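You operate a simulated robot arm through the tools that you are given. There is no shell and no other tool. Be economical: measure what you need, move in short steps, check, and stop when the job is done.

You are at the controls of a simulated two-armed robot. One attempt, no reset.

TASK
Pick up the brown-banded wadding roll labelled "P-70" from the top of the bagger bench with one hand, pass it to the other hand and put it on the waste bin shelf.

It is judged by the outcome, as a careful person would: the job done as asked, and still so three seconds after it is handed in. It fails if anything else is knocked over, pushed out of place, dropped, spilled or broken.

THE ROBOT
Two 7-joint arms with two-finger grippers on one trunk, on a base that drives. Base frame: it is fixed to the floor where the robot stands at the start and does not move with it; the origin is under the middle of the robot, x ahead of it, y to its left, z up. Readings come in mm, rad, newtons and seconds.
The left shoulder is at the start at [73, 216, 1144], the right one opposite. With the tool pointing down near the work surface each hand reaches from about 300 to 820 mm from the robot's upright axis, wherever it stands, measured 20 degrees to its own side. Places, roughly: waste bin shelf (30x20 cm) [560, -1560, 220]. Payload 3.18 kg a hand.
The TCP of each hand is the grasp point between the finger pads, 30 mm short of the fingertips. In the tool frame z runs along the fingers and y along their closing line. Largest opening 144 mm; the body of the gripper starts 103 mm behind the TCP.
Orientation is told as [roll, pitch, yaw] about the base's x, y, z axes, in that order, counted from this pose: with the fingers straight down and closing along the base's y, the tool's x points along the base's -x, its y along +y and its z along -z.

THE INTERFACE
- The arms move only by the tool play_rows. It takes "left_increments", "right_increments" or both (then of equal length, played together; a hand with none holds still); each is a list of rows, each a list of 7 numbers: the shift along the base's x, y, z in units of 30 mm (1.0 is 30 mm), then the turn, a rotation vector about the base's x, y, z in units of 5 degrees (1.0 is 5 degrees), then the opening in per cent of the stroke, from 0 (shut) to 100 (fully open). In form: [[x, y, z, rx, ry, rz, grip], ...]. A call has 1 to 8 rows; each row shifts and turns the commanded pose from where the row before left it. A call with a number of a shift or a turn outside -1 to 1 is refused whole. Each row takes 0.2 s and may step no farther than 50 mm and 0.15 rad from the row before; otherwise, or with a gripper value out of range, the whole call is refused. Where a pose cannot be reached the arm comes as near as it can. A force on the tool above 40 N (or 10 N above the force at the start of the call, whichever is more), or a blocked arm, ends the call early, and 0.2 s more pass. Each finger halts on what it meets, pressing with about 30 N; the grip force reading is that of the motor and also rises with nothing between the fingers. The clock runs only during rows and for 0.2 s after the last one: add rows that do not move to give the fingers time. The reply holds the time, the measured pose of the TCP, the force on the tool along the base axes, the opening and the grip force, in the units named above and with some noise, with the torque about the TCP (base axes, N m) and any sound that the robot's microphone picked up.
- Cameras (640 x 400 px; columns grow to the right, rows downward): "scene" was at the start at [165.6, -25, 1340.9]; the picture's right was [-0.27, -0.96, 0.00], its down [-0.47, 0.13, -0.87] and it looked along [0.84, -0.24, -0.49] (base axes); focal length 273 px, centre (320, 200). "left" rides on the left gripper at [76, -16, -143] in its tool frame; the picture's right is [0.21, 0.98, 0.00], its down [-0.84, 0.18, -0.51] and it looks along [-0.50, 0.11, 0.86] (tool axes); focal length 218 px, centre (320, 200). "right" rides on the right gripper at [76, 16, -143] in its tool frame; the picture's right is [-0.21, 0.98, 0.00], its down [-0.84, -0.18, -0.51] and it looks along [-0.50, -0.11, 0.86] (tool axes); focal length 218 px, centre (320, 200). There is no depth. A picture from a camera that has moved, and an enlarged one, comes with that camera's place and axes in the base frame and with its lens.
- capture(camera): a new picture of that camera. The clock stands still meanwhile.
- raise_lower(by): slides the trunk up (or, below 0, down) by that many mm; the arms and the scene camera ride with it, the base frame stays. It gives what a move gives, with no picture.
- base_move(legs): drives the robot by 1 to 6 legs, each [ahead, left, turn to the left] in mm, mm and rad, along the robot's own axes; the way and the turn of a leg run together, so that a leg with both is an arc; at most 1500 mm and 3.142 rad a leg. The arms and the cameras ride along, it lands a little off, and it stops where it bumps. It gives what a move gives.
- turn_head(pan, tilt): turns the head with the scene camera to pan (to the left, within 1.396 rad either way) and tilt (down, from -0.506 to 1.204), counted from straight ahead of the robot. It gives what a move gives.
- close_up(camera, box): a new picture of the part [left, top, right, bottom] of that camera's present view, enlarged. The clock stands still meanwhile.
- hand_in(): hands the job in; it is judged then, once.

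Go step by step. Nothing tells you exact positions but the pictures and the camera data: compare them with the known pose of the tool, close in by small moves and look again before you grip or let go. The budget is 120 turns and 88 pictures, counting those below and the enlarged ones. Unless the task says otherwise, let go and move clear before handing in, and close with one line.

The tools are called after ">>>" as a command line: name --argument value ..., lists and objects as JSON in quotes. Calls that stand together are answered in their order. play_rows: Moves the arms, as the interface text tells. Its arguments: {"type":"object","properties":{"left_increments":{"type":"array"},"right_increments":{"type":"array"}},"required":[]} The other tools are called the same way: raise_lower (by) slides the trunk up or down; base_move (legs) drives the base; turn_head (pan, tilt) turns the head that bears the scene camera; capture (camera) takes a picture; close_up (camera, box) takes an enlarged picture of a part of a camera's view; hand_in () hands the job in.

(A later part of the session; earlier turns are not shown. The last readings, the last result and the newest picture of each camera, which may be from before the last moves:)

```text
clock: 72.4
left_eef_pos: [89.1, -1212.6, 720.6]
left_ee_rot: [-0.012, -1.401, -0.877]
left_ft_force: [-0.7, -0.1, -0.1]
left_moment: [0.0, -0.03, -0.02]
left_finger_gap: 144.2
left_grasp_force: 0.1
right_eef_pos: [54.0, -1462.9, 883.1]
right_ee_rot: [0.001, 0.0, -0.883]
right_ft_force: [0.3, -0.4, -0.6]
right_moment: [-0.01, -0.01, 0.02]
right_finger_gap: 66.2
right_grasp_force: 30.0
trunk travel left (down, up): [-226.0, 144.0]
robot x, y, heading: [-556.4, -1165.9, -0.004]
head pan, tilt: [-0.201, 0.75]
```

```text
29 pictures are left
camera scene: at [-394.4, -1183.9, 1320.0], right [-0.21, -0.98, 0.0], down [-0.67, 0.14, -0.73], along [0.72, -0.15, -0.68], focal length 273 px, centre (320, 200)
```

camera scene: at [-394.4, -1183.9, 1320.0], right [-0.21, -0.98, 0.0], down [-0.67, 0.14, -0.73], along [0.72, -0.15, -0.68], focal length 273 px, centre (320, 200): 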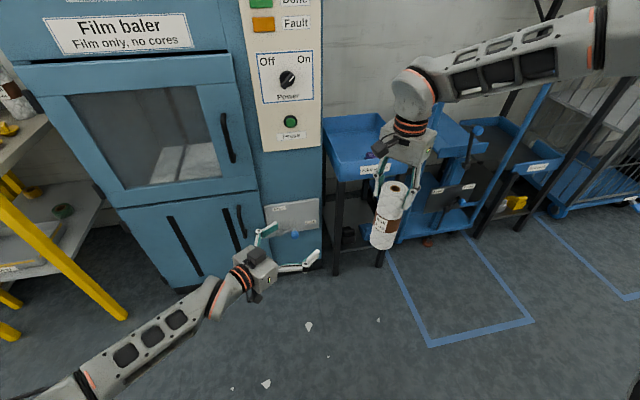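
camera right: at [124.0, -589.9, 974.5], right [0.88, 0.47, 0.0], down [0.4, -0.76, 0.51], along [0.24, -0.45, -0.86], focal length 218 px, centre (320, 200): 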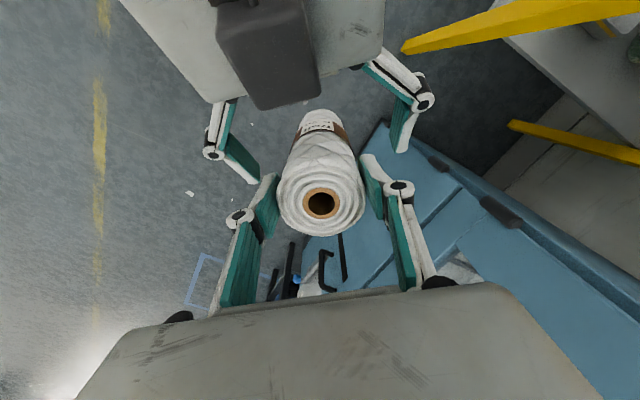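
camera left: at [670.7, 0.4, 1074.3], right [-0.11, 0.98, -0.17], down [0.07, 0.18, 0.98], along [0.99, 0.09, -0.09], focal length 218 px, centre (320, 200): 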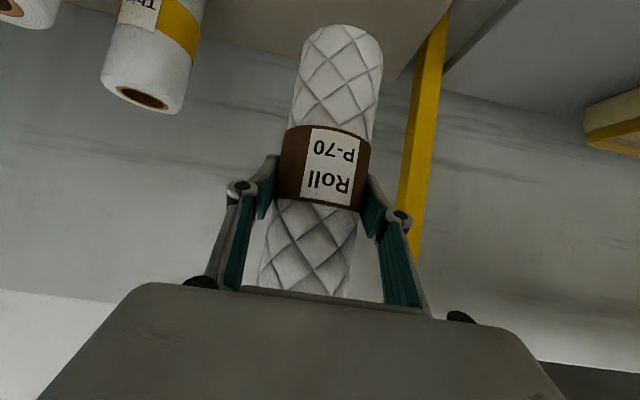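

Left hand is level. I'll bring it in underneath the hanging roll (bottom at about z 698), then raise it so its fingers straddle the lower part.

>>> play_rows --left_increments '[[-0.1, -0.2, -0.9, 0, 0, 0, 100], [-0.1, -0.2, -0.9, 0, 0, 0, 100], [-0.1, -0.6, -0.9, 0, 0, 0, 100], [-0.1, -1, 0, 0, 0, 0, 100], [-0.1, -1, 0, 0, 0, 0, 100], [-0.1, -1, 0, 0, 0, 0, 100], [-0.1, -1, 0, 0, 0, 0, 100], [-0.1, -1, 0, 0, 0, 0, 100]]' --right_increments '[[0, 0, 0, 0, 0, 0, 5], [0, 0, 0, 0, 0, 0, 5], [0, 0, 0, 0, 0, 0, 5], [0, 0, 0, 0, 0, 0, 5], [0, 0, 0, 0, 0, 0, 5], [0, 0, 0, 0, 0, 0, 5], [0, 0, 0, 0, 0, 0, 5], [0, 0, 0, 0, 0, 0, 5]]'

>>> play_rows --left_increments '[[-0.2, -0.8, 0, 0, 0, 0, 100], [-0.2, -0.8, 0, 0, 0, 0, 100], [0, -0.8, 0, 0, 0, 0, 100]]'

>>> capture --camera "right"

>>> close_up --camera "scene" --box '[280, 130, 480, 290]'

```text
clock: 74.4
left_eef_pos: [75.1, -1330.9, 594.5]
left_ee_rot: [0.216, -1.325, -1.075]
left_ft_force: [0.2, 0.3, 0.2]
left_moment: [0.01, 0.02, 0.0]
left_finger_gap: 144.0
left_grasp_force: 0.0
right_eef_pos: [55.7, -1462.4, 881.8]
right_ee_rot: [0.002, 0.0, -0.881]
right_ft_force: [-0.7, 0.7, -1.7]
right_moment: [0.0, -0.03, -0.01]
right_finger_gap: 66.3
right_grasp_force: 30.2
trunk travel left (down, up): [-226.0, 144.0]
robot x, y, heading: [-554.5, -1166.3, -0.003]
head pan, tilt: [-0.201, 0.75]
stopped in row 8 (left hand): the arm was blocked; the commanded pose is now the measured one
```

```text
clock: 75.1
left_eef_pos: [88.8, -1231.8, 507.6]
left_ee_rot: [0.427, -1.149, -1.206]
left_ft_force: [-0.1, 0.1, -0.5]
left_moment: [0.0, 0.01, -0.01]
left_finger_gap: 144.1
left_grasp_force: 0.1
left hand out of reach, approached as far as the arm can: row 3
right_eef_pos: [56.4, -1460.6, 882.9]
right_ee_rot: [0.001, 0.0, -0.882]
right_ft_force: [0.0, -0.5, -0.3]
right_moment: [-0.05, -0.01, 0.01]
right_finger_gap: 66.6
right_grasp_force: 29.8
trunk travel left (down, up): [-226.0, 144.0]
robot x, y, heading: [-552.8, -1167.4, -0.004]
head pan, tilt: [-0.201, 0.75]
stopped in row 3 (left hand): the arm was blocked; the commanded pose is now the measured one
```

```text
28 pictures are left
camera right: at [18.2, -1393.3, 1026.1], right [0.89, 0.46, 0.0], down [0.4, -0.77, 0.51], along [0.23, -0.45, -0.86], focal length 218 px, centre (320, 200)
```

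right: 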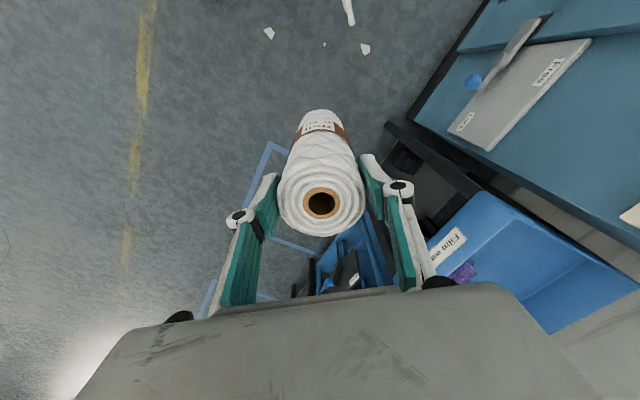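

```text
2.50 times, centred on (380, 210) of scene
camera zoom: at [-393.9, -1183.0, 1319.9], right [-0.21, -0.98, 0.0], down [-0.67, 0.14, -0.73], along [0.72, -0.15, -0.68], focal length 684 px, centre (170, 175)
```

zoom: 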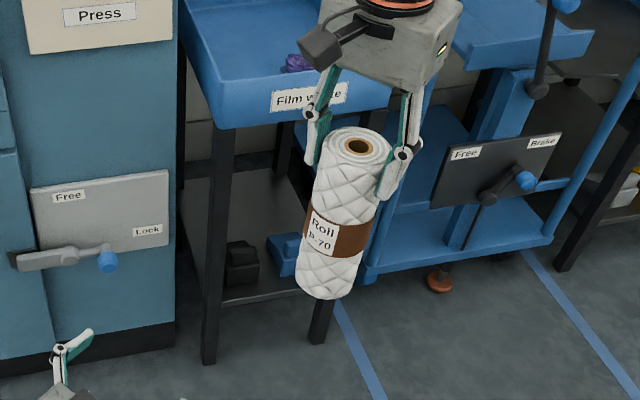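

The left arm can't cross that low with a level hand; higher up it could. I'll untwist and raise the left hand, and raise the right with the roll.

>>> play_rows --left_increments '[[0.2, 0.3, 0.9, -0.14, 0.37, -0.89, 100], [0.2, 0.3, 0.9, -0.14, 0.37, -0.89, 100], [0.2, 0.3, 0.9, -0.14, 0.37, -0.89, 100], [0.2, 0.3, 0.9, -0.14, 0.37, -0.89, 100], [0.2, 0.3, 0.9, -0.14, 0.37, -0.89, 100], [0, 0, 0.9, -0.89, -0.34, 0, 100], [0, 0, 0.9, -0.89, -0.34, 0, 100], [0, 0, 0.9, -0.89, -0.34, 0, 100]]' --right_increments '[[0, 0, 0.7, 0, 0, 0, 5], [0, 0, 0.7, 0, 0, 0, 5], [0, 0, 0.7, 0, 0, 0, 5], [0, 0, 0.7, 0, 0, 0, 5], [0, 0, 0.7, 0, 0, 0, 5], [0, 0, 0.7, 0, 0, 0, 5], [0, 0, 0.7, 0, 0, 0, 5], [0, 0, 0.5, 0, 0, 0, 5]]'

>>> play_rows --left_increments '[[0, 0, 0.9, 0, 0, 0.93, 100], [0, 0, 0.9, 0, 0, 0.93, 100], [0, 0, 0.9, 0, 0, 0.93, 100], [0, 0, 0.9, 0, 0, 0.93, 100], [0, 0, 0.9, 0, 0, 0, 100], [0, 0, 0.9, 0, 0, 0, 100]]'

```text
clock: 76.9
left_eef_pos: [119.1, -1195.7, 725.5]
left_ee_rot: [-0.027, -1.405, -1.184]
left_ft_force: [-0.4, -0.1, -0.6]
left_moment: [-0.01, -0.02, -0.01]
left_finger_gap: 143.9
left_grasp_force: 0.1
right_eef_pos: [55.3, -1461.6, 1045.4]
right_ee_rot: [0.002, -0.001, -0.88]
right_ft_force: [0.7, 0.0, 0.1]
right_moment: [-0.03, -0.01, 0.0]
right_finger_gap: 66.3
right_grasp_force: 30.1
trunk travel left (down, up): [-226.0, 144.0]
robot x, y, heading: [-557.1, -1163.5, -0.011]
head pan, tilt: [-0.201, 0.75]
```

```text
clock: 78.3
left_eef_pos: [116.7, -1193.9, 887.4]
left_ee_rot: [-0.024, -1.404, -0.86]
left_ft_force: [-0.4, 0.7, 0.2]
left_moment: [-0.02, 0.0, 0.0]
left_finger_gap: 144.1
left_grasp_force: 0.1
right_eef_pos: [54.4, -1461.1, 1045.6]
right_ee_rot: [0.002, 0.0, -0.882]
right_ft_force: [-1.1, 0.4, -1.0]
right_moment: [-0.01, 0.0, 0.03]
right_finger_gap: 66.5
right_grasp_force: 29.8
trunk travel left (down, up): [-226.0, 144.0]
robot x, y, heading: [-557.1, -1166.9, -0.013]
head pan, tilt: [-0.201, 0.75]
```

Both hands came up fine. I'll turn the left hand to point right (along -y), so it can go straight in along its own fingers onto the lower part of the roll.

>>> play_rows --left_increments '[[-0.33, 0, 0.16, 0, 0, -0.97, 100], [-0.33, 0, 0.16, 0, 0, -0.97, 100], [-0.33, 0, 0.16, 0, 0, -0.97, 100], [-0.33, 0, 0.16, 0, 0, -0.97, 100], [-0.33, -0.6, 0.16, 0, 0, -0.97, 100], [-0.33, -0.8, 0.16, 0, 0, -0.97, 100], [-0.33, -0.8, 0.16, 0, 0, -0.97, 100], [-0.3, -0.8, 0.16, 0, 0, 0, 100]]'

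>>> capture --camera "scene"

>>> capture --camera "left"

```text
clock: 80.1
left_eef_pos: [38.3, -1285.3, 926.2]
left_ee_rot: [-0.031, -1.403, -1.446]
left_ft_force: [0.6, 0.3, -0.2]
left_moment: [0.02, 0.01, -0.02]
left_finger_gap: 144.0
left_grasp_force: 0.0
right_eef_pos: [54.7, -1461.2, 1043.3]
right_ee_rot: [0.001, 0.0, -0.881]
right_ft_force: [1.3, -0.7, -0.5]
right_moment: [0.03, -0.02, 0.05]
right_finger_gap: 66.2
right_grasp_force: 29.7
trunk travel left (down, up): [-226.0, 144.0]
robot x, y, heading: [-551.6, -1169.3, -0.005]
head pan, tilt: [-0.201, 0.75]
```

```text
26 pictures are left
camera scene: at [-394.4, -1183.8, 1320.0], right [-0.21, -0.98, 0.0], down [-0.67, 0.14, -0.73], along [0.72, -0.15, -0.68], focal length 273 px, centre (320, 200)
```

scene: 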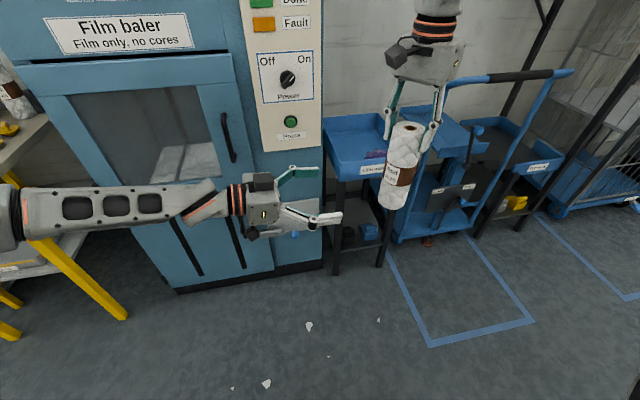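

```text
25 pictures are left
camera left: at [6.9, -1133.7, 874.6], right [0.97, 0.13, -0.21], down [0.15, 0.38, 0.91], along [0.2, -0.92, 0.35], focal length 218 px, centre (320, 200)
```

left: 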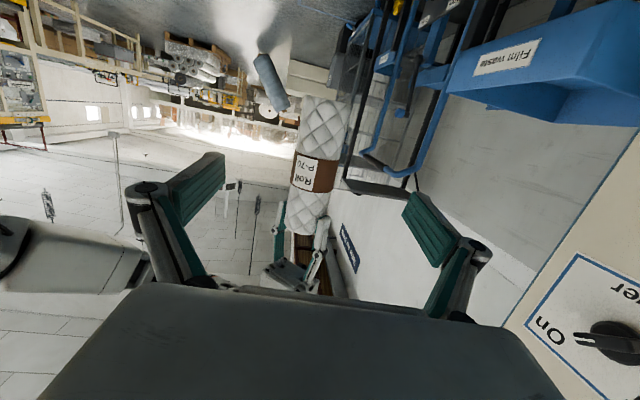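

Posture is good and the roll sits centred between the left fingers. Going straight in.

>>> play_rows --left_increments '[[0.1, -0.97, 0, 0, 0, 0, 100], [0.1, -0.97, 0, 0, 0, 0, 100], [0.1, -0.97, 0, 0, 0, 0, 100], [0.1, -0.97, 0, 0, 0, 0, 100], [0.1, -0.97, 0, 0, 0, 0, 100], [0.08, -0.9, 0, 0, 0, 0, 100]]'

>>> capture --camera "left"

```text
clock: 81.5
left_eef_pos: [56.7, -1458.8, 926.9]
left_ee_rot: [-0.03, -1.402, -1.448]
left_ft_force: [-0.2, 0.1, 0.1]
left_moment: [-0.03, 0.0, -0.01]
left_finger_gap: 143.9
left_grasp_force: 0.0
right_eef_pos: [54.7, -1463.0, 1044.6]
right_ee_rot: [0.001, 0.0, -0.881]
right_ft_force: [0.5, 0.1, -0.1]
right_moment: [-0.02, 0.02, 0.04]
right_finger_gap: 66.2
right_grasp_force: 30.4
trunk travel left (down, up): [-226.0, 144.0]
robot x, y, heading: [-557.3, -1166.6, -0.009]
head pan, tilt: [-0.201, 0.75]
```

```text
24 pictures are left
camera left: at [26.0, -1307.2, 876.0], right [0.97, 0.13, -0.21], down [0.15, 0.38, 0.91], along [0.2, -0.92, 0.35], focal length 218 px, centre (320, 200)
```

left: 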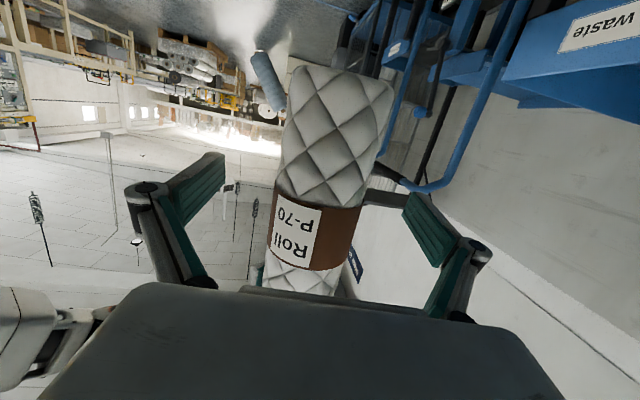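

The roll is between the left pads. Closing the left hand.

>>> play_rows --left_increments '[[0, -0.1, 0, 0, 0, 0, 65], [0, 0, 0, 0, 0, 0, 50], [0, 0, 0, 0, 0, 0, 30], [0, 0, 0, 0, 0, 0, 10], [0, 0, 0, 0, 0, 0, 10]]'

```text
clock: 82.7
left_eef_pos: [58.0, -1460.5, 925.7]
left_ee_rot: [-0.03, -1.403, -1.446]
left_ft_force: [3.3, 0.6, 0.0]
left_moment: [-0.03, 0.16, -0.06]
left_finger_gap: 64.9
left_grasp_force: 29.7
right_eef_pos: [53.8, -1461.4, 1044.7]
right_ee_rot: [0.003, 0.0, -0.881]
right_ft_force: [-2.2, -0.2, 0.7]
right_moment: [-0.08, 0.14, 0.09]
right_finger_gap: 66.0
right_grasp_force: 30.3
trunk travel left (down, up): [-226.0, 144.0]
robot x, y, heading: [-548.9, -1162.7, -0.01]
head pan, tilt: [-0.201, 0.75]
```

Left holds firmly. Opening the right hand, then lowering the roll out from between its fingers with the left.

>>> play_rows --left_increments '[[0, 0, 0, 0, 0, 0, 5], [0, 0, 0, 0, 0, 0, 5], [0, 0, 0, 0, 0, 0, 5], [0, 0, 0, 0, 0, 0, 5], [0, 0, -0.7, 0, 0, 0, 5], [0, 0, -0.8, 0, 0, 0, 5], [0, 0, -0.8, 0, 0, 0, 5]]' --right_increments '[[0, 0, 0, 0, 0, 0, 60], [0, 0, 0, 0, 0, 0, 100], [0, 0, 0, 0, 0, 0, 100], [0, 0, 0, 0, 0, 0, 100], [0, 0, 0, 0, 0, 0, 100], [0, 0, 0, 0, 0, 0, 100], [0, 0, 0, 0, 0, 0, 100]]'

>>> capture --camera "scene"

```text
clock: 84.3
left_eef_pos: [55.2, -1461.7, 858.0]
left_ee_rot: [-0.029, -1.404, -1.449]
left_ft_force: [0.8, 0.2, 0.0]
left_moment: [-0.01, -0.02, -0.01]
left_finger_gap: 65.1
left_grasp_force: 29.8
right_eef_pos: [56.0, -1461.9, 1044.7]
right_ee_rot: [0.002, 0.0, -0.88]
right_ft_force: [-0.3, 0.6, -0.1]
right_moment: [0.02, 0.01, 0.0]
right_finger_gap: 143.8
right_grasp_force: 0.1
trunk travel left (down, up): [-226.0, 144.0]
robot x, y, heading: [-553.5, -1168.5, -0.01]
head pan, tilt: [-0.201, 0.75]
```

```text
23 pictures are left
camera scene: at [-394.0, -1183.7, 1319.9], right [-0.21, -0.98, 0.0], down [-0.67, 0.14, -0.73], along [0.72, -0.15, -0.68], focal length 273 px, centre (320, 200)
```

scene: 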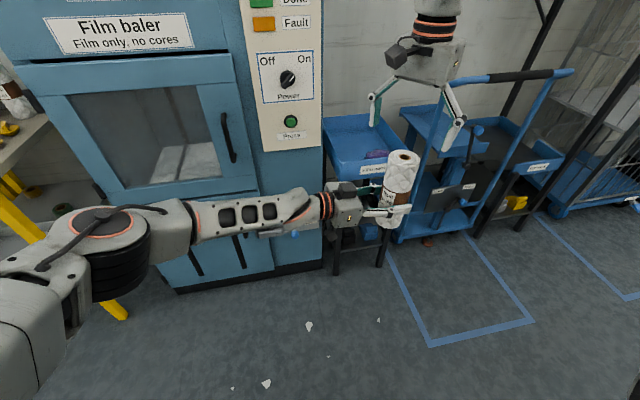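

Now the right hand moves off to the right and turns level, pointing forward-left, while the left carries the roll a little forward and inward to the meeting spot.

>>> play_rows --left_increments '[[0.38, 0.4, 0, 0, 0, 0, 5], [0.38, 0.4, 0, 0, 0, 0, 5], [0.38, 0.4, 0, 0, 0, 0, 5], [0.38, 0.4, 0, 0, 0, 0, 5], [0.38, 0.4, 0, 0, 0, 0, 5], [0.38, 0.4, 0, 0, 0, 0, 5], [0.38, 0.4, 0, 0, 0, 0, 5], [0.38, 0.4, 0, 0, 0, 0, 5]]' --right_increments '[[0, -0.6, 0, -0.59, -0.54, 1, 100], [0, -0.6, 0, -0.55, -0.59, 1, 100], [0, -0.6, 0, -0.49, -0.63, 1, 100], [0, -0.6, 0, -0.43, -0.67, 1, 100], [0, -0.6, 0, -0.37, -0.71, 1, 100], [0, -0.6, 0, -0.31, -0.74, 1, 100], [0, -0.6, 0, -0.25, -0.76, 1, 100], [0, -0.6, 0, -0.18, -0.78, 1, 100]]'

>>> play_rows --right_increments '[[0, 0, -0.3, -0.11, -0.79, 1, 100], [0, 0, -0.3, -0.04, -0.8, 1, 100], [0, 0, -0.3, 0.03, -0.8, 1, 100], [0, 0, -0.3, 0.1, -0.79, 1, 100], [0, 0, -0.3, 0.17, -0.78, 1, 100], [0, 0, -0.3, 0.24, -0.77, 1, 100], [0, 0, -0.3, 0.3, -0.74, 1, 100], [0, 0, -0.3, 0.36, -0.71, 1, 100]]'

>>> play_rows --right_increments '[[0, 0, 0, 0.43, -0.68, 1, 100], [0, 0, 0, 0.48, -0.64, 1, 100], [0, 0, 0, 0.54, -0.59, 1, 100]]'

>>> capture --camera "scene"

```text
clock: 86.1
left_eef_pos: [147.0, -1366.7, 858.7]
left_ee_rot: [-0.027, -1.403, -1.45]
left_ft_force: [-1.1, -0.1, -0.4]
left_moment: [0.01, 0.01, -0.03]
left_finger_gap: 64.8
left_grasp_force: 30.5
right_eef_pos: [55.1, -1609.1, 1045.6]
right_ee_rot: [0.002, -0.559, -0.181]
right_ft_force: [0.1, -0.2, 0.7]
right_moment: [0.04, -0.03, 0.01]
right_finger_gap: 144.0
right_grasp_force: 0.0
trunk travel left (down, up): [-226.0, 144.0]
robot x, y, heading: [-553.3, -1164.6, -0.007]
head pan, tilt: [-0.201, 0.75]
```

```text
clock: 87.9
left_eef_pos: [146.5, -1365.5, 856.8]
left_ee_rot: [-0.031, -1.403, -1.446]
left_ft_force: [-0.1, -0.1, -0.2]
left_moment: [0.01, 0.03, 0.02]
left_finger_gap: 64.9
left_grasp_force: 30.1
right_eef_pos: [56.0, -1607.8, 972.8]
right_ee_rot: [0.009, -1.117, 0.511]
right_ft_force: [0.2, 0.2, 0.4]
right_moment: [0.02, 0.04, 0.01]
right_finger_gap: 144.1
right_grasp_force: 0.1
trunk travel left (down, up): [-226.0, 144.0]
robot x, y, heading: [-552.3, -1167.9, -0.01]
head pan, tilt: [-0.201, 0.75]
```

```text
clock: 88.7
left_eef_pos: [146.5, -1365.6, 857.5]
left_ee_rot: [-0.029, -1.403, -1.446]
left_ft_force: [0.0, -0.4, 0.7]
left_moment: [0.0, -0.03, -0.04]
left_finger_gap: 65.1
left_grasp_force: 29.5
right_eef_pos: [56.4, -1606.1, 972.0]
right_ee_rot: [0.014, -1.326, 0.767]
right_ft_force: [-0.5, 0.4, 0.2]
right_moment: [0.04, 0.05, 0.02]
right_finger_gap: 144.0
right_grasp_force: 0.1
trunk travel left (down, up): [-226.0, 144.0]
robot x, y, heading: [-550.2, -1164.3, -0.006]
head pan, tilt: [-0.201, 0.75]
```

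```text
22 pictures are left
camera scene: at [-393.8, -1184.1, 1319.8], right [-0.21, -0.98, 0.0], down [-0.67, 0.14, -0.73], along [0.72, -0.15, -0.68], focal length 273 px, centre (320, 200)
```

scene: 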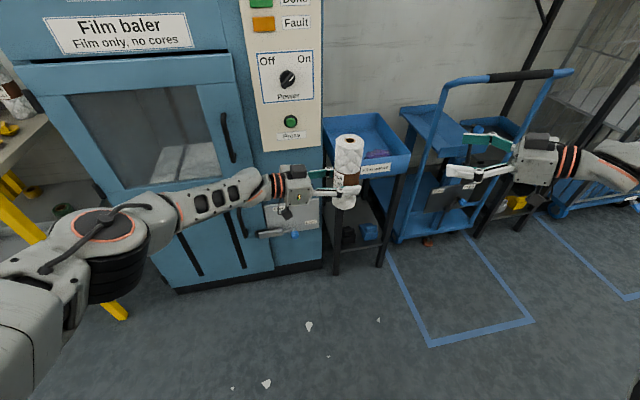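

Both hands are level. Shifting the right hand sideways so that its finger line runs through the roll, at about 84 mm above the left grip.

>>> play_rows --right_increments '[[-0.63, 0.66, -0.26, 0, 0, 0, 100], [-0.63, 0.66, -0.26, 0, 0, 0, 100], [-0.63, 0.66, -0.26, 0, 0, 0, 100], [-0.63, 0.66, -0.26, 0, 0, 0, 100]]'

>>> capture --camera "right"

```text
clock: 89.7
left_eef_pos: [147.1, -1364.8, 857.5]
left_ee_rot: [-0.027, -1.404, -1.45]
left_ft_force: [-0.2, -0.6, 0.0]
left_moment: [0.01, 0.0, 0.02]
left_finger_gap: 65.3
left_grasp_force: 30.2
right_eef_pos: [-21.0, -1527.5, 943.1]
right_ee_rot: [0.008, -1.326, 0.774]
right_ft_force: [-0.5, 0.1, 0.8]
right_moment: [-0.03, -0.01, -0.03]
right_finger_gap: 143.8
right_grasp_force: 0.1
trunk travel left (down, up): [-226.0, 144.0]
robot x, y, heading: [-550.9, -1167.3, -0.013]
head pan, tilt: [-0.201, 0.75]
```

```text
21 pictures are left
camera right: at [-146.1, -1626.4, 903.8], right [-0.65, 0.73, 0.2], down [-0.08, -0.33, 0.94], along [0.75, 0.6, 0.27], focal length 218 px, centre (320, 200)
```

right: 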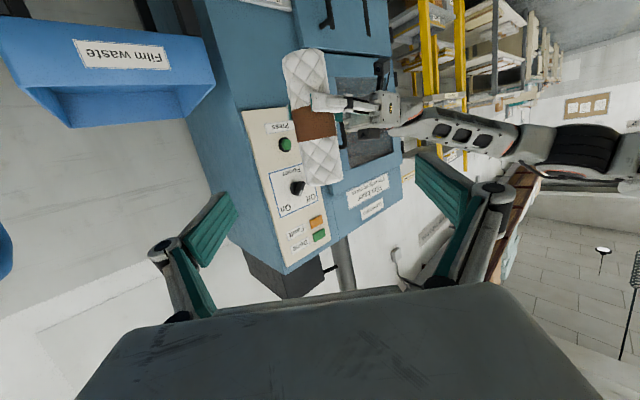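

The line is right; roll spans about z 777–976. Going in along the fingers.

>>> play_rows --right_increments '[[0.7, 0.67, 0, 0, 0, 0, 100], [0.7, 0.67, 0, 0, 0, 0, 100], [0.7, 0.67, 0, 0, 0, 0, 100], [0.7, 0.67, 0, 0, 0, 0, 100], [0.7, 0.67, 0, 0, 0, 0, 100], [0.7, 0.67, 0, 0, 0, 0, 100]]'

>>> capture --camera "right"

>>> close_up --camera "scene" --box '[260, 100, 500, 260]'

```text
clock: 91.1
left_eef_pos: [147.1, -1364.8, 856.4]
left_ee_rot: [-0.028, -1.405, -1.446]
left_ft_force: [-0.3, 0.9, -0.5]
left_moment: [-0.05, -0.01, 0.02]
left_finger_gap: 65.0
left_grasp_force: 29.6
right_eef_pos: [109.2, -1408.5, 943.1]
right_ee_rot: [0.025, -1.327, 0.767]
right_ft_force: [-0.6, 1.1, 0.4]
right_moment: [-0.01, 0.01, 0.01]
right_finger_gap: 143.9
right_grasp_force: 0.2
right hand out of reach, approached as far as the arm can: row 6
trunk travel left (down, up): [-226.0, 144.0]
robot x, y, heading: [-557.2, -1163.5, -0.006]
head pan, tilt: [-0.201, 0.75]
```

```text
20 pictures are left
camera right: at [-13.2, -1509.1, 902.8], right [-0.66, 0.72, 0.21], down [-0.07, -0.33, 0.94], along [0.75, 0.6, 0.27], focal length 218 px, centre (320, 200)
```

right: 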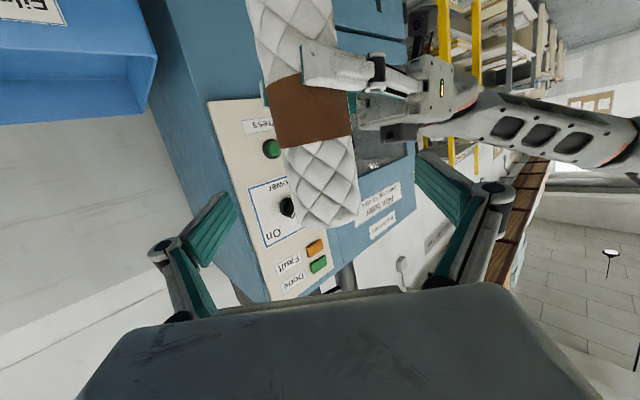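

```text
2.50 times, centred on (380, 180) of scene
camera zoom: at [-393.8, -1182.4, 1319.9], right [-0.21, -0.98, 0.0], down [-0.67, 0.14, -0.73], along [0.72, -0.15, -0.68], focal length 684 px, centre (170, 250)
```

zoom: 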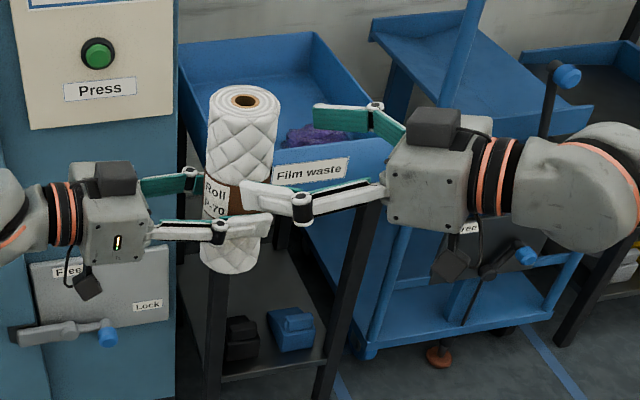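

The right arm reached its limit 55 mm short; I'll bring the roll into its fingers with the left instead.

>>> play_rows --left_increments '[[-0.42, -0.47, 0, 0, 0, 0, 5], [-0.42, -0.47, 0, 0, 0, 0, 5], [-0.42, -0.42, 0, 0, 0, 0, 5]]' --right_increments '[[0, 0, 0, 0, 0, 0, 100], [0, 0, 0, 0, 0, 0, 100], [0, 0, 0, 0, 0, 0, 100]]'

>>> capture --camera "right"

```text
clock: 91.9
left_eef_pos: [110.4, -1406.3, 856.0]
left_ee_rot: [-0.023, -1.403, -1.451]
left_ft_force: [0.1, 0.2, 0.8]
left_moment: [0.0, -0.01, 0.02]
left_finger_gap: 65.1
left_grasp_force: 30.3
right_eef_pos: [109.8, -1409.9, 940.5]
right_ee_rot: [0.025, -1.326, 0.766]
right_ft_force: [0.0, -0.1, 0.5]
right_moment: [0.02, 0.0, 0.0]
right_finger_gap: 144.1
right_grasp_force: 0.1
trunk travel left (down, up): [-226.0, 144.0]
robot x, y, heading: [-551.3, -1166.2, -0.004]
head pan, tilt: [-0.201, 0.75]
```

```text
18 pictures are left
camera right: at [-13.8, -1510.4, 902.9], right [-0.66, 0.72, 0.21], down [-0.07, -0.34, 0.94], along [0.75, 0.6, 0.27], focal length 218 px, centre (320, 200)
```

right: 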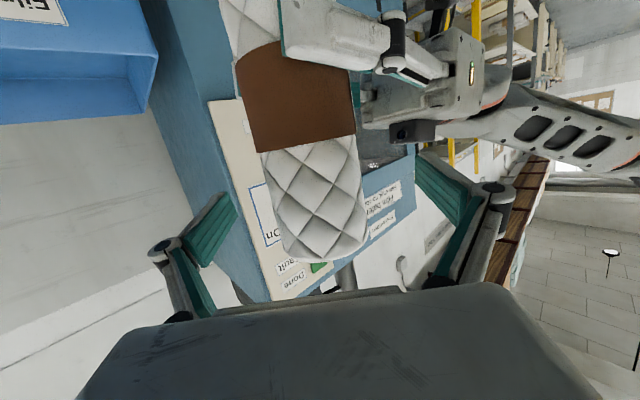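

The roll is centred in the right fingers. Closing the right hand.

>>> play_rows --right_increments '[[0, 0, 0, 0, 0, 0, 65], [0, 0, 0, 0, 0, 0, 50], [0, 0, 0, 0, 0, 0, 30], [0, 0, 0, 0, 0, 0, 10], [0, 0, 0, 0, 0, 0, 10]]'

>>> capture --camera "right"

```text
clock: 93.1
left_eef_pos: [110.2, -1405.8, 854.9]
left_ee_rot: [-0.023, -1.403, -1.453]
left_ft_force: [-9.7, 10.0, 0.9]
left_moment: [-0.6, -0.66, 0.12]
left_finger_gap: 64.9
left_grasp_force: 29.7
right_eef_pos: [111.3, -1411.3, 942.0]
right_ee_rot: [0.018, -1.326, 0.766]
right_ft_force: [10.8, -11.6, -1.9]
right_moment: [-0.38, -0.15, -0.12]
right_finger_gap: 64.9
right_grasp_force: 30.0
trunk travel left (down, up): [-226.0, 144.0]
robot x, y, heading: [-552.3, -1165.7, -0.008]
head pan, tilt: [-0.201, 0.75]
```

```text
17 pictures are left
camera right: at [-13.3, -1511.4, 902.9], right [-0.66, 0.73, 0.21], down [-0.07, -0.33, 0.94], along [0.75, 0.6, 0.27], focal length 218 px, centre (320, 200)
```

right: 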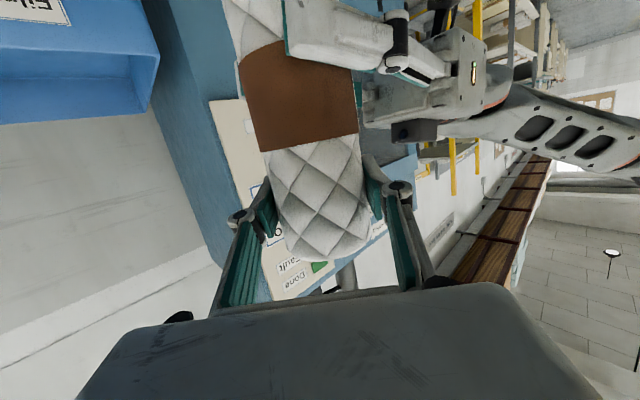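

The right hand has it (65 mm, 30 N). Releasing the left and drawing it straight back to the left.

>>> play_rows --left_increments '[[0, 0, 0, 0, 0, 0, 10], [0, 0, 0, 0, 0, 0, 60], [0, 0, 0, 0, 0, 0, 100], [0, 0, 0, 0, 0, 0, 100], [-0.1, 0.8, 0, 0, 0, 0, 100], [-0.1, 0.9, 0, 0, 0, 0, 100], [-0.1, 0.95, 0, 0, 0, 0, 100], [-0.1, 0.95, 0, 0, 0, 0, 100]]' --right_increments '[[0.05, -0.05, 0, 0, 0, 0, 5], [0, 0, 0, 0, 0, 0, 5], [0, 0, 0, 0, 0, 0, 5], [0, 0, 0, 0, 0, 0, 5], [0, 0, 0, 0, 0, 0, 5], [0, 0, 0, 0, 0, 0, 5], [0, 0, 0, 0, 0, 0, 5], [0, 0, 0, 0, 0, 0, 5]]'

>>> play_rows --left_increments '[[0, 0.95, 0, 0, 0, 0.5, 100], [0, 0.95, 0, 0, 0, 1, 100], [0, 0.95, 0, 0, 0, 1, 100], [0, 0.95, 0, 0, 0, 1, 100], [0, 0.95, 0, 0, 0, 1, 100], [0, 0.5, 0, 0, 0, 1, 100]]' --right_increments '[[0, 0, 0, 0, 0, 0, 5], [0, 0, 0, 0, 0, 0, 5], [0, 0, 0, 0, 0, 0, 5], [0, 0, 0, 0, 0, 0, 5], [0, 0, 0, 0, 0, 0, 5], [0, 0, 0, 0, 0, 0, 5]]'

>>> close_up --camera "scene" --box '[240, 80, 480, 300]'

```text
clock: 94.9
left_eef_pos: [95.8, -1298.3, 856.6]
left_ee_rot: [-0.022, -1.404, -1.453]
left_ft_force: [-0.2, 0.1, 0.6]
left_moment: [0.03, 0.0, 0.0]
left_finger_gap: 143.8
left_grasp_force: 0.1
right_eef_pos: [110.7, -1412.0, 942.6]
right_ee_rot: [0.007, -1.328, 0.774]
right_ft_force: [-0.3, 0.9, -0.5]
right_moment: [-0.04, 0.02, -0.01]
right_finger_gap: 65.1
right_grasp_force: 29.9
trunk travel left (down, up): [-226.0, 144.0]
robot x, y, heading: [-551.1, -1165.4, -0.011]
head pan, tilt: [-0.201, 0.75]
```

```text
clock: 96.3
left_eef_pos: [96.5, -1137.8, 858.0]
left_ee_rot: [-0.017, -1.404, -0.977]
left_ft_force: [0.1, -0.3, 0.7]
left_moment: [0.01, 0.02, 0.01]
left_finger_gap: 144.0
left_grasp_force: 0.1
right_eef_pos: [110.9, -1411.9, 942.6]
right_ee_rot: [0.01, -1.327, 0.771]
right_ft_force: [0.1, -0.4, -0.3]
right_moment: [-0.01, 0.04, 0.01]
right_finger_gap: 64.9
right_grasp_force: 29.7
trunk travel left (down, up): [-226.0, 144.0]
robot x, y, heading: [-554.0, -1167.9, -0.01]
head pan, tilt: [-0.201, 0.75]
```

```text
1.82 times, centred on (360, 190) of scene
camera zoom: at [-394.4, -1183.4, 1320.0], right [-0.21, -0.98, 0.0], down [-0.67, 0.14, -0.73], along [0.72, -0.15, -0.68], focal length 497 px, centre (247, 218)
```

zoom: 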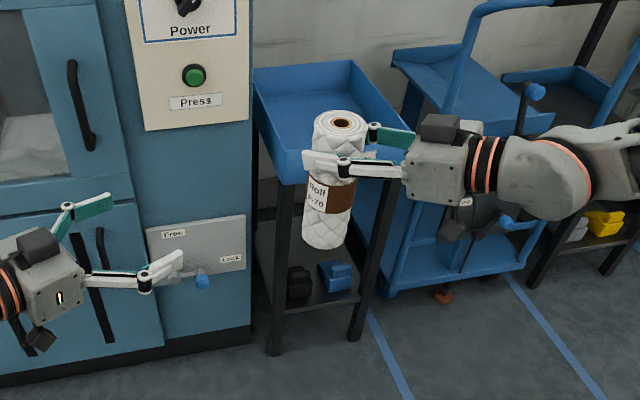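

The right hand now holds the roll upright with a level hand. I'll turn it to point straight ahead, lower the trunk fully, then look under the tray.

>>> play_rows --right_increments '[[0, -0.3, -0.3, 0, 0, -1, 5], [0, -0.3, -0.3, 0, 0, -1, 5], [0, -0.3, -0.3, 0, 0, -1, 5], [0, -0.3, -0.3, 0, 0, -1, 5], [0, 0, 0, 0, 0, -1, 5], [0, 0, 0, 0, 0, -1, 5], [0, 0, 0, 0, 0, -1, 5], [0, 0, 0, 0, 0, -1, 5]]'

>>> play_rows --right_increments '[[0, 0, 0, 0, 0, -0.83, 5], [0, 0, 0, 0, 0, 0, 5]]'

>>> raise_lower --by -226

>>> turn_head --pan -0.38 --tilt 0.65

>>> capture --camera "scene"

```text
clock: 98.1
left_eef_pos: [96.7, -1138.7, 856.7]
left_ee_rot: [-0.028, -1.404, -0.969]
left_ft_force: [-0.2, -0.2, 0.0]
left_moment: [-0.01, -0.02, -0.01]
left_finger_gap: 143.8
left_grasp_force: 0.0
right_eef_pos: [94.0, -1554.3, 891.8]
right_ee_rot: [0.044, -1.333, 0.043]
right_ft_force: [0.6, -0.2, 0.3]
right_moment: [0.0, 0.0, 0.05]
right_finger_gap: 65.0
right_grasp_force: 30.0
right hand out of reach, approached as far as the arm can: row 4, 5, 6, 7, 8
trunk travel left (down, up): [-226.0, 144.0]
robot x, y, heading: [-554.0, -1162.9, -0.008]
head pan, tilt: [-0.201, 0.75]
```

```text
clock: 98.7
left_eef_pos: [97.1, -1138.2, 857.4]
left_ee_rot: [-0.027, -1.402, -0.969]
left_ft_force: [0.1, 0.2, -0.2]
left_moment: [-0.03, 0.0, -0.01]
left_finger_gap: 143.8
left_grasp_force: 0.1
right_eef_pos: [85.3, -1565.8, 889.6]
right_ee_rot: [0.039, -1.33, -0.024]
right_ft_force: [0.4, 0.4, 1.0]
right_moment: [-0.02, 0.03, 0.02]
right_finger_gap: 65.1
right_grasp_force: 29.5
right hand out of reach, approached as far as the arm can: row 1
trunk travel left (down, up): [-226.0, 144.0]
robot x, y, heading: [-558.3, -1162.5, -0.003]
head pan, tilt: [-0.201, 0.75]
```

```text
clock: 101.1
left_eef_pos: [97.3, -1139.1, 632.2]
left_ee_rot: [-0.014, -1.405, -0.981]
left_ft_force: [-0.1, -0.4, 0.7]
left_moment: [-0.01, 0.01, 0.01]
left_finger_gap: 144.1
left_grasp_force: 0.0
right_eef_pos: [84.7, -1565.2, 664.1]
right_ee_rot: [0.01, -1.328, -0.001]
right_ft_force: [-0.2, -0.3, -0.4]
right_moment: [0.0, 0.03, 0.02]
right_finger_gap: 65.2
right_grasp_force: 29.7
trunk travel left (down, up): [0.0, 369.0]
robot x, y, heading: [-555.2, -1166.2, -0.009]
head pan, tilt: [-0.201, 0.75]
```

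```text
clock: 101.8
left_eef_pos: [97.3, -1139.9, 631.4]
left_ee_rot: [-0.028, -1.405, -0.968]
left_ft_force: [0.5, 0.9, 0.3]
left_moment: [0.01, 0.02, 0.01]
left_finger_gap: 144.1
left_grasp_force: 0.0
right_eef_pos: [85.5, -1566.1, 663.6]
right_ee_rot: [0.009, -1.325, 0.001]
right_ft_force: [0.2, 0.1, -0.4]
right_moment: [0.0, 0.03, -0.01]
right_finger_gap: 65.3
right_grasp_force: 30.0
trunk travel left (down, up): [0.0, 369.0]
robot x, y, heading: [-551.9, -1168.9, -0.008]
head pan, tilt: [-0.38, 0.649]
```

```text
15 pictures are left
camera scene: at [-181.4, -1200.9, 1055.4], right [-0.38, -0.93, 0.0], down [-0.56, 0.23, -0.8], along [0.74, -0.3, -0.6], focal length 273 px, centre (320, 200)
```

scene: 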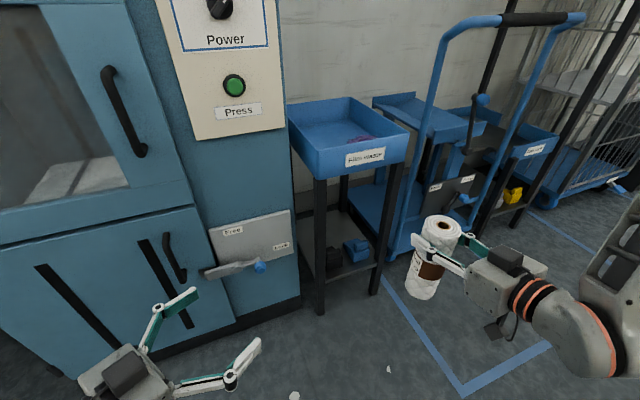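

The hand now points straight ahead. A closer look at the shelf from this lower viewpoint.

>>> close_up --camera "scene" --box '[275, 90, 425, 320]'

```text
1.74 times, centred on (350, 205) of scene
camera zoom: at [-181.4, -1200.9, 1055.4], right [-0.38, -0.93, 0.0], down [-0.56, 0.23, -0.8], along [0.74, -0.3, -0.6], focal length 476 px, centre (268, 191)
```

zoom: 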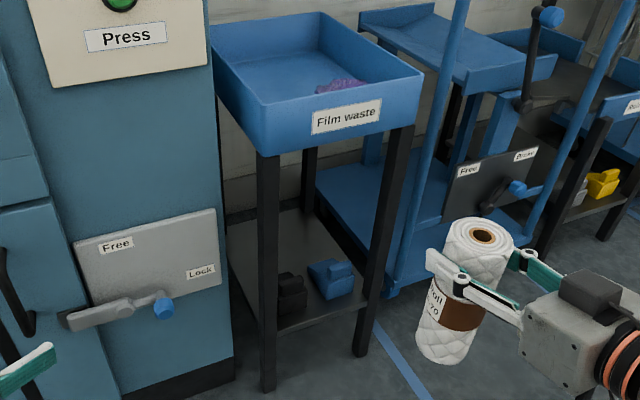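

The front of the shelf holds a black and a blue item (tops about z 285); behind them, around [605, -1560], it is free, with shelf top about z 210 and tray underside about 665. I'll lower the roll to slot height and tuck the left hand away before driving in.

>>> play_rows --left_increments '[[-1, 1, 0, 0, 0, 0, 100], [-1, 1, 0, 0, 0, 0, 100], [-1, 1, 0, 0, 0, 0, 100], [-1, 1, 0, 0, 0, 0, 100], [-1, 1, 0, 0, 0, 0, 100], [-1, 1, 0, 0, 0, 0, 100], [-1, 1, 0, 0, 0, 0, 100], [-1, 1, 0, 0, 0, 0, 100]]' --right_increments '[[0, 0, -0.76, 0, 0, 0, 5], [0, 0, -0.76, 0, 0, 0, 5], [0, 0, -0.76, 0, 0, 0, 5], [0, 0, -0.76, 0, 0, 0, 5], [0, 0, -0.76, 0, 0, 0, 5], [0, 0, -0.76, 0, 0, 0, 5], [0, 0, -0.76, 0, 0, 0, 5], [0, 0, -0.76, 0, 0, 0, 5]]'

```text
clock: 103.6
left_eef_pos: [-142.6, -900.3, 633.2]
left_ee_rot: [0.021, -1.41, -1.014]
left_ft_force: [-4.5, 0.1, -1.5]
left_moment: [-0.2, -0.18, 0.44]
left_finger_gap: 144.1
left_grasp_force: 0.1
right_eef_pos: [84.5, -1564.2, 478.5]
right_ee_rot: [0.013, -1.325, 0.0]
right_ft_force: [0.7, -0.2, 0.9]
right_moment: [0.01, 0.0, -0.04]
right_finger_gap: 64.8
right_grasp_force: 29.6
trunk travel left (down, up): [0.0, 369.0]
robot x, y, heading: [-555.3, -1166.7, -0.01]
head pan, tilt: [-0.38, 0.649]
```

The left hand shows a slight touch on something (likely the robot itself), so I'll ease it forward a little. Then drive ahead to just before the stand and check.

>>> play_rows --left_increments '[[0.6, 0.3, 0, 0, 0, 0, 100], [0.6, 0.3, 0, 0, 0, 0, 100]]'

>>> base_move --legs '[[225, 3, 0.01]]'

>>> turn_head --pan -0.75 --tilt 0.75

>>> capture --camera "scene"

>>> capture --camera "right"

```text
clock: 104.2
left_eef_pos: [-108.2, -883.3, 632.1]
left_ee_rot: [-0.026, -1.405, -0.968]
left_ft_force: [0.0, 0.1, -0.5]
left_moment: [0.05, 0.01, 0.01]
left_finger_gap: 143.7
left_grasp_force: 0.1
right_eef_pos: [84.6, -1564.3, 480.1]
right_ee_rot: [0.01, -1.326, 0.0]
right_ft_force: [0.4, -0.1, 0.4]
right_moment: [0.01, 0.02, -0.01]
right_finger_gap: 65.1
right_grasp_force: 30.3
trunk travel left (down, up): [0.0, 369.0]
robot x, y, heading: [-555.2, -1167.6, -0.006]
head pan, tilt: [-0.38, 0.649]
```

```text
clock: 105.9
left_eef_pos: [111.9, -874.5, 631.3]
left_ee_rot: [-0.027, -1.403, -0.953]
left_ft_force: [0.3, -0.5, 0.0]
left_moment: [0.02, 0.01, 0.01]
left_finger_gap: 143.9
left_grasp_force: 0.0
right_eef_pos: [315.4, -1552.9, 479.4]
right_ee_rot: [0.01, -1.326, 0.014]
right_ft_force: [0.0, 1.2, -0.2]
right_moment: [-0.01, 0.01, -0.01]
right_finger_gap: 65.1
right_grasp_force: 30.1
trunk travel left (down, up): [0.0, 369.0]
robot x, y, heading: [-332.3, -1164.6, 0.008]
head pan, tilt: [-0.38, 0.649]
```

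```text
clock: 106.7
left_eef_pos: [111.6, -873.8, 631.6]
left_ee_rot: [-0.027, -1.402, -0.955]
left_ft_force: [-0.2, 0.3, 0.4]
left_moment: [0.02, -0.02, 0.01]
left_finger_gap: 144.0
left_grasp_force: 0.1
right_eef_pos: [314.2, -1553.7, 479.9]
right_ee_rot: [0.01, -1.326, 0.016]
right_ft_force: [0.0, -0.7, -0.2]
right_moment: [0.03, 0.02, -0.02]
right_finger_gap: 64.9
right_grasp_force: 30.2
trunk travel left (down, up): [0.0, 369.0]
robot x, y, heading: [-331.8, -1164.9, 0.008]
head pan, tilt: [-0.75, 0.75]
```

```text
13 pictures are left
camera scene: at [23.4, -1217.2, 1046.8], right [-0.68, -0.74, 0.0], down [-0.5, 0.46, -0.73], along [0.54, -0.49, -0.68], focal length 273 px, centre (320, 200)
```

scene: 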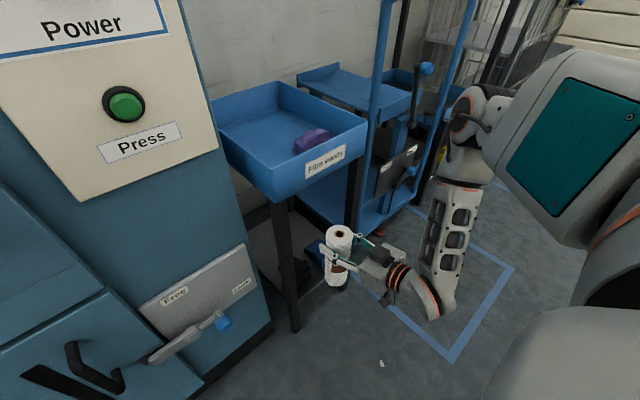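

```text
12 pictures are left
camera right: at [155.8, -1541.4, 441.0], right [0.03, 0.98, 0.2], down [-0.28, -0.19, 0.94], along [0.96, -0.08, 0.27], focal length 218 px, centre (320, 200)
```

right: 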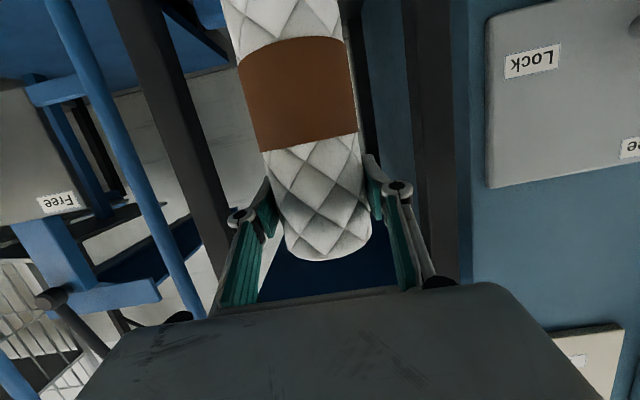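

Legs' inner faces are at y about -1668 and -1459, so I need to shift 9 mm right. I'll extend the arm (not drive) so the forearm slopes back away from the tray.

>>> play_rows --right_increments '[[0.3, -0.3, 0.2, 0, 0, 0, 5], [0.8, 0, 0.1, 0, 0, 0, 5], [0.9, 0, 0, 0, 0, 0, 5], [0.9, 0, 0, 0, 0, 0, 5], [0.9, 0, 0, 0, 0, 0, 5]]'

>>> capture --camera "scene"

```text
clock: 107.9
left_eef_pos: [111.1, -872.1, 632.3]
left_ee_rot: [-0.028, -1.403, -0.955]
left_ft_force: [-0.6, 0.1, -0.2]
left_moment: [0.0, -0.02, -0.05]
left_finger_gap: 144.1
left_grasp_force: 0.1
right_eef_pos: [428.3, -1563.1, 487.9]
right_ee_rot: [0.012, -1.327, 0.016]
right_ft_force: [0.9, -0.2, 1.1]
right_moment: [0.02, 0.0, 0.04]
right_finger_gap: 65.1
right_grasp_force: 30.2
trunk travel left (down, up): [0.0, 369.0]
robot x, y, heading: [-331.6, -1165.4, 0.003]
head pan, tilt: [-0.75, 0.75]
```

```text
11 pictures are left
camera scene: at [23.3, -1217.2, 1046.8], right [-0.68, -0.74, 0.0], down [-0.5, 0.46, -0.73], along [0.54, -0.5, -0.68], focal length 273 px, centre (320, 200)
```

scene: 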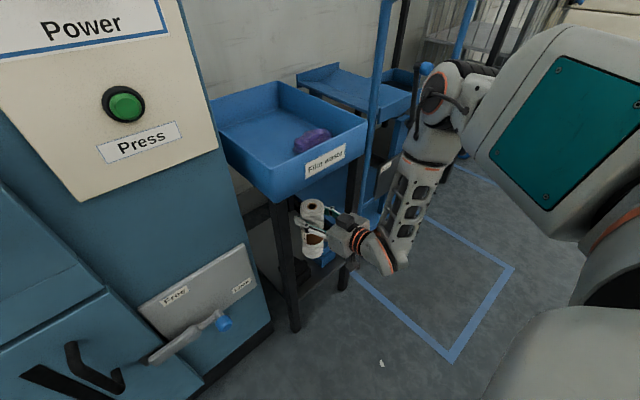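

The elbow would come close to the tray and trolley, so I'll back the base 110 mm and reach in with a straighter arm.

>>> base_move --legs '[[-110, 0, 0]]'

>>> play_rows --right_increments '[[0.9, 0, 0, 0, 0, 0, 5], [0.9, 0, 0, 0, 0, 0, 5], [0.9, 0, 0, 0, 0, 0, 5], [0.9, 0, 0, 0, 0, 0, 5], [0.9, 0, 0, 0, 0, 0, 5]]'

>>> capture --camera "scene"

```text
clock: 109.1
left_eef_pos: [3.1, -874.3, 631.5]
left_ee_rot: [-0.027, -1.404, -0.953]
left_ft_force: [0.1, 0.8, -0.7]
left_moment: [0.01, 0.0, -0.01]
left_finger_gap: 143.9
left_grasp_force: 0.0
right_eef_pos: [322.4, -1562.6, 487.7]
right_ee_rot: [0.011, -1.327, 0.016]
right_ft_force: [-0.1, 1.0, -0.5]
right_moment: [-0.01, 0.01, 0.01]
right_finger_gap: 64.8
right_grasp_force: 29.8
trunk travel left (down, up): [0.0, 369.0]
robot x, y, heading: [-441.7, -1161.5, 0.009]
head pan, tilt: [-0.75, 0.75]
```

```text
clock: 110.3
left_eef_pos: [2.7, -873.5, 631.2]
left_ee_rot: [-0.029, -1.404, -0.952]
left_ft_force: [0.2, -0.5, -0.4]
left_moment: [0.03, 0.05, -0.01]
left_finger_gap: 143.7
left_grasp_force: 0.1
right_eef_pos: [445.2, -1587.1, 488.2]
right_ee_rot: [0.036, -1.329, -0.003]
right_ft_force: [-0.3, -0.3, 0.3]
right_moment: [0.02, 0.0, -0.02]
right_finger_gap: 65.0
right_grasp_force: 29.9
right hand out of reach, approached as far as the arm can: row 3, 4, 5
trunk travel left (down, up): [0.0, 369.0]
robot x, y, heading: [-439.8, -1166.0, 0.004]
head pan, tilt: [-0.75, 0.75]
```

```text
10 pictures are left
camera scene: at [-84.8, -1217.7, 1046.8], right [-0.68, -0.74, 0.0], down [-0.5, 0.46, -0.73], along [0.54, -0.49, -0.68], focal length 273 px, centre (320, 200)
```

scene: 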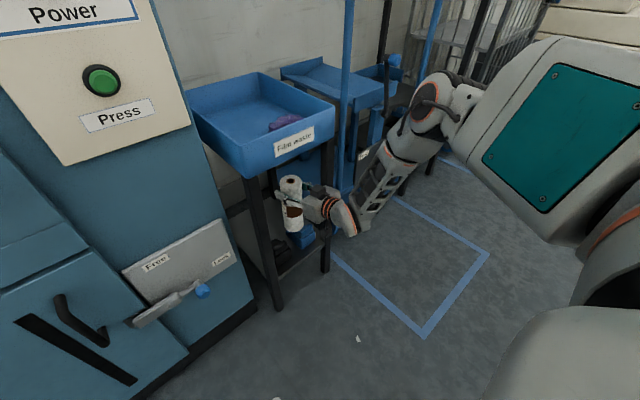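

The arm's limit is about 440 here, so I'll recentre the hand between the legs and make the rest of the way with the base, where the forearm stays about 35 mm short of the tray.

>>> play_rows --right_increments '[[-0.5, 0.4, 0, 0, 0, 0, 5], [-0.2, 0.4, 0, 0, 0, 0, 5]]'

>>> base_move --legs '[[95, 0, 0]]'

>>> capture --camera "scene"

>>> capture --camera "right"

```text
clock: 110.9
left_eef_pos: [3.3, -874.7, 631.7]
left_ee_rot: [-0.025, -1.402, -0.952]
left_ft_force: [0.3, 0.6, 0.0]
left_moment: [-0.01, 0.0, 0.0]
left_finger_gap: 144.0
left_grasp_force: 0.1
right_eef_pos: [418.4, -1574.3, 490.1]
right_ee_rot: [0.031, -1.327, 0.0]
right_ft_force: [0.2, 0.6, -0.6]
right_moment: [-0.01, 0.02, -0.03]
right_finger_gap: 65.1
right_grasp_force: 29.6
right hand out of reach, approached as far as the arm can: row 1, 2
trunk travel left (down, up): [0.0, 369.0]
robot x, y, heading: [-434.2, -1162.9, 0.006]
head pan, tilt: [-0.75, 0.75]
```

```text
clock: 112.0
left_eef_pos: [97.4, -872.9, 632.5]
left_ee_rot: [-0.027, -1.403, -0.951]
left_ft_force: [-0.8, -0.9, -0.3]
left_moment: [-0.03, 0.03, 0.0]
left_finger_gap: 144.2
left_grasp_force: 0.0
right_eef_pos: [513.0, -1574.2, 490.2]
right_ee_rot: [0.033, -1.329, -0.002]
right_ft_force: [0.9, -0.6, -0.4]
right_moment: [-0.03, 0.01, -0.04]
right_finger_gap: 64.8
right_grasp_force: 30.3
trunk travel left (down, up): [0.0, 369.0]
robot x, y, heading: [-343.9, -1164.7, 0.006]
head pan, tilt: [-0.75, 0.75]
```

```text
9 pictures are left
camera scene: at [8.7, -1217.2, 1046.7], right [-0.68, -0.74, 0.0], down [-0.5, 0.46, -0.73], along [0.54, -0.49, -0.68], focal length 273 px, centre (320, 200)
```

scene: 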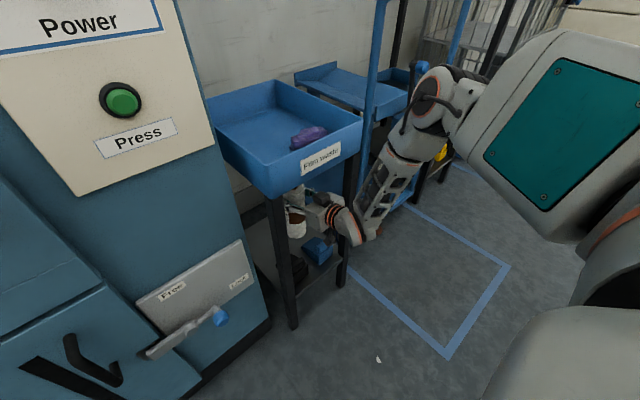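

```text
8 pictures are left
camera right: at [353.0, -1562.9, 450.5], right [0.02, 0.98, 0.21], down [-0.28, -0.2, 0.94], along [0.96, -0.08, 0.27], focal length 218 px, centre (320, 200)
```

right: 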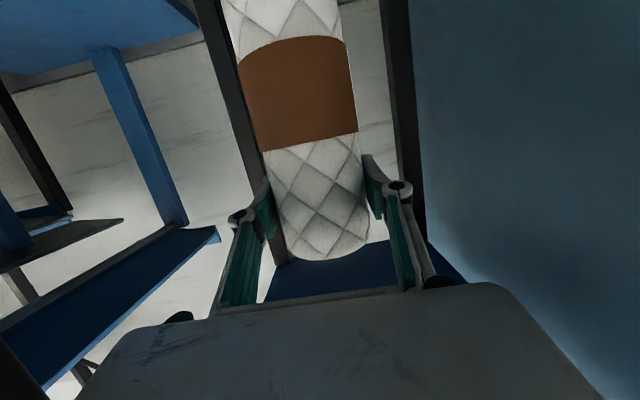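

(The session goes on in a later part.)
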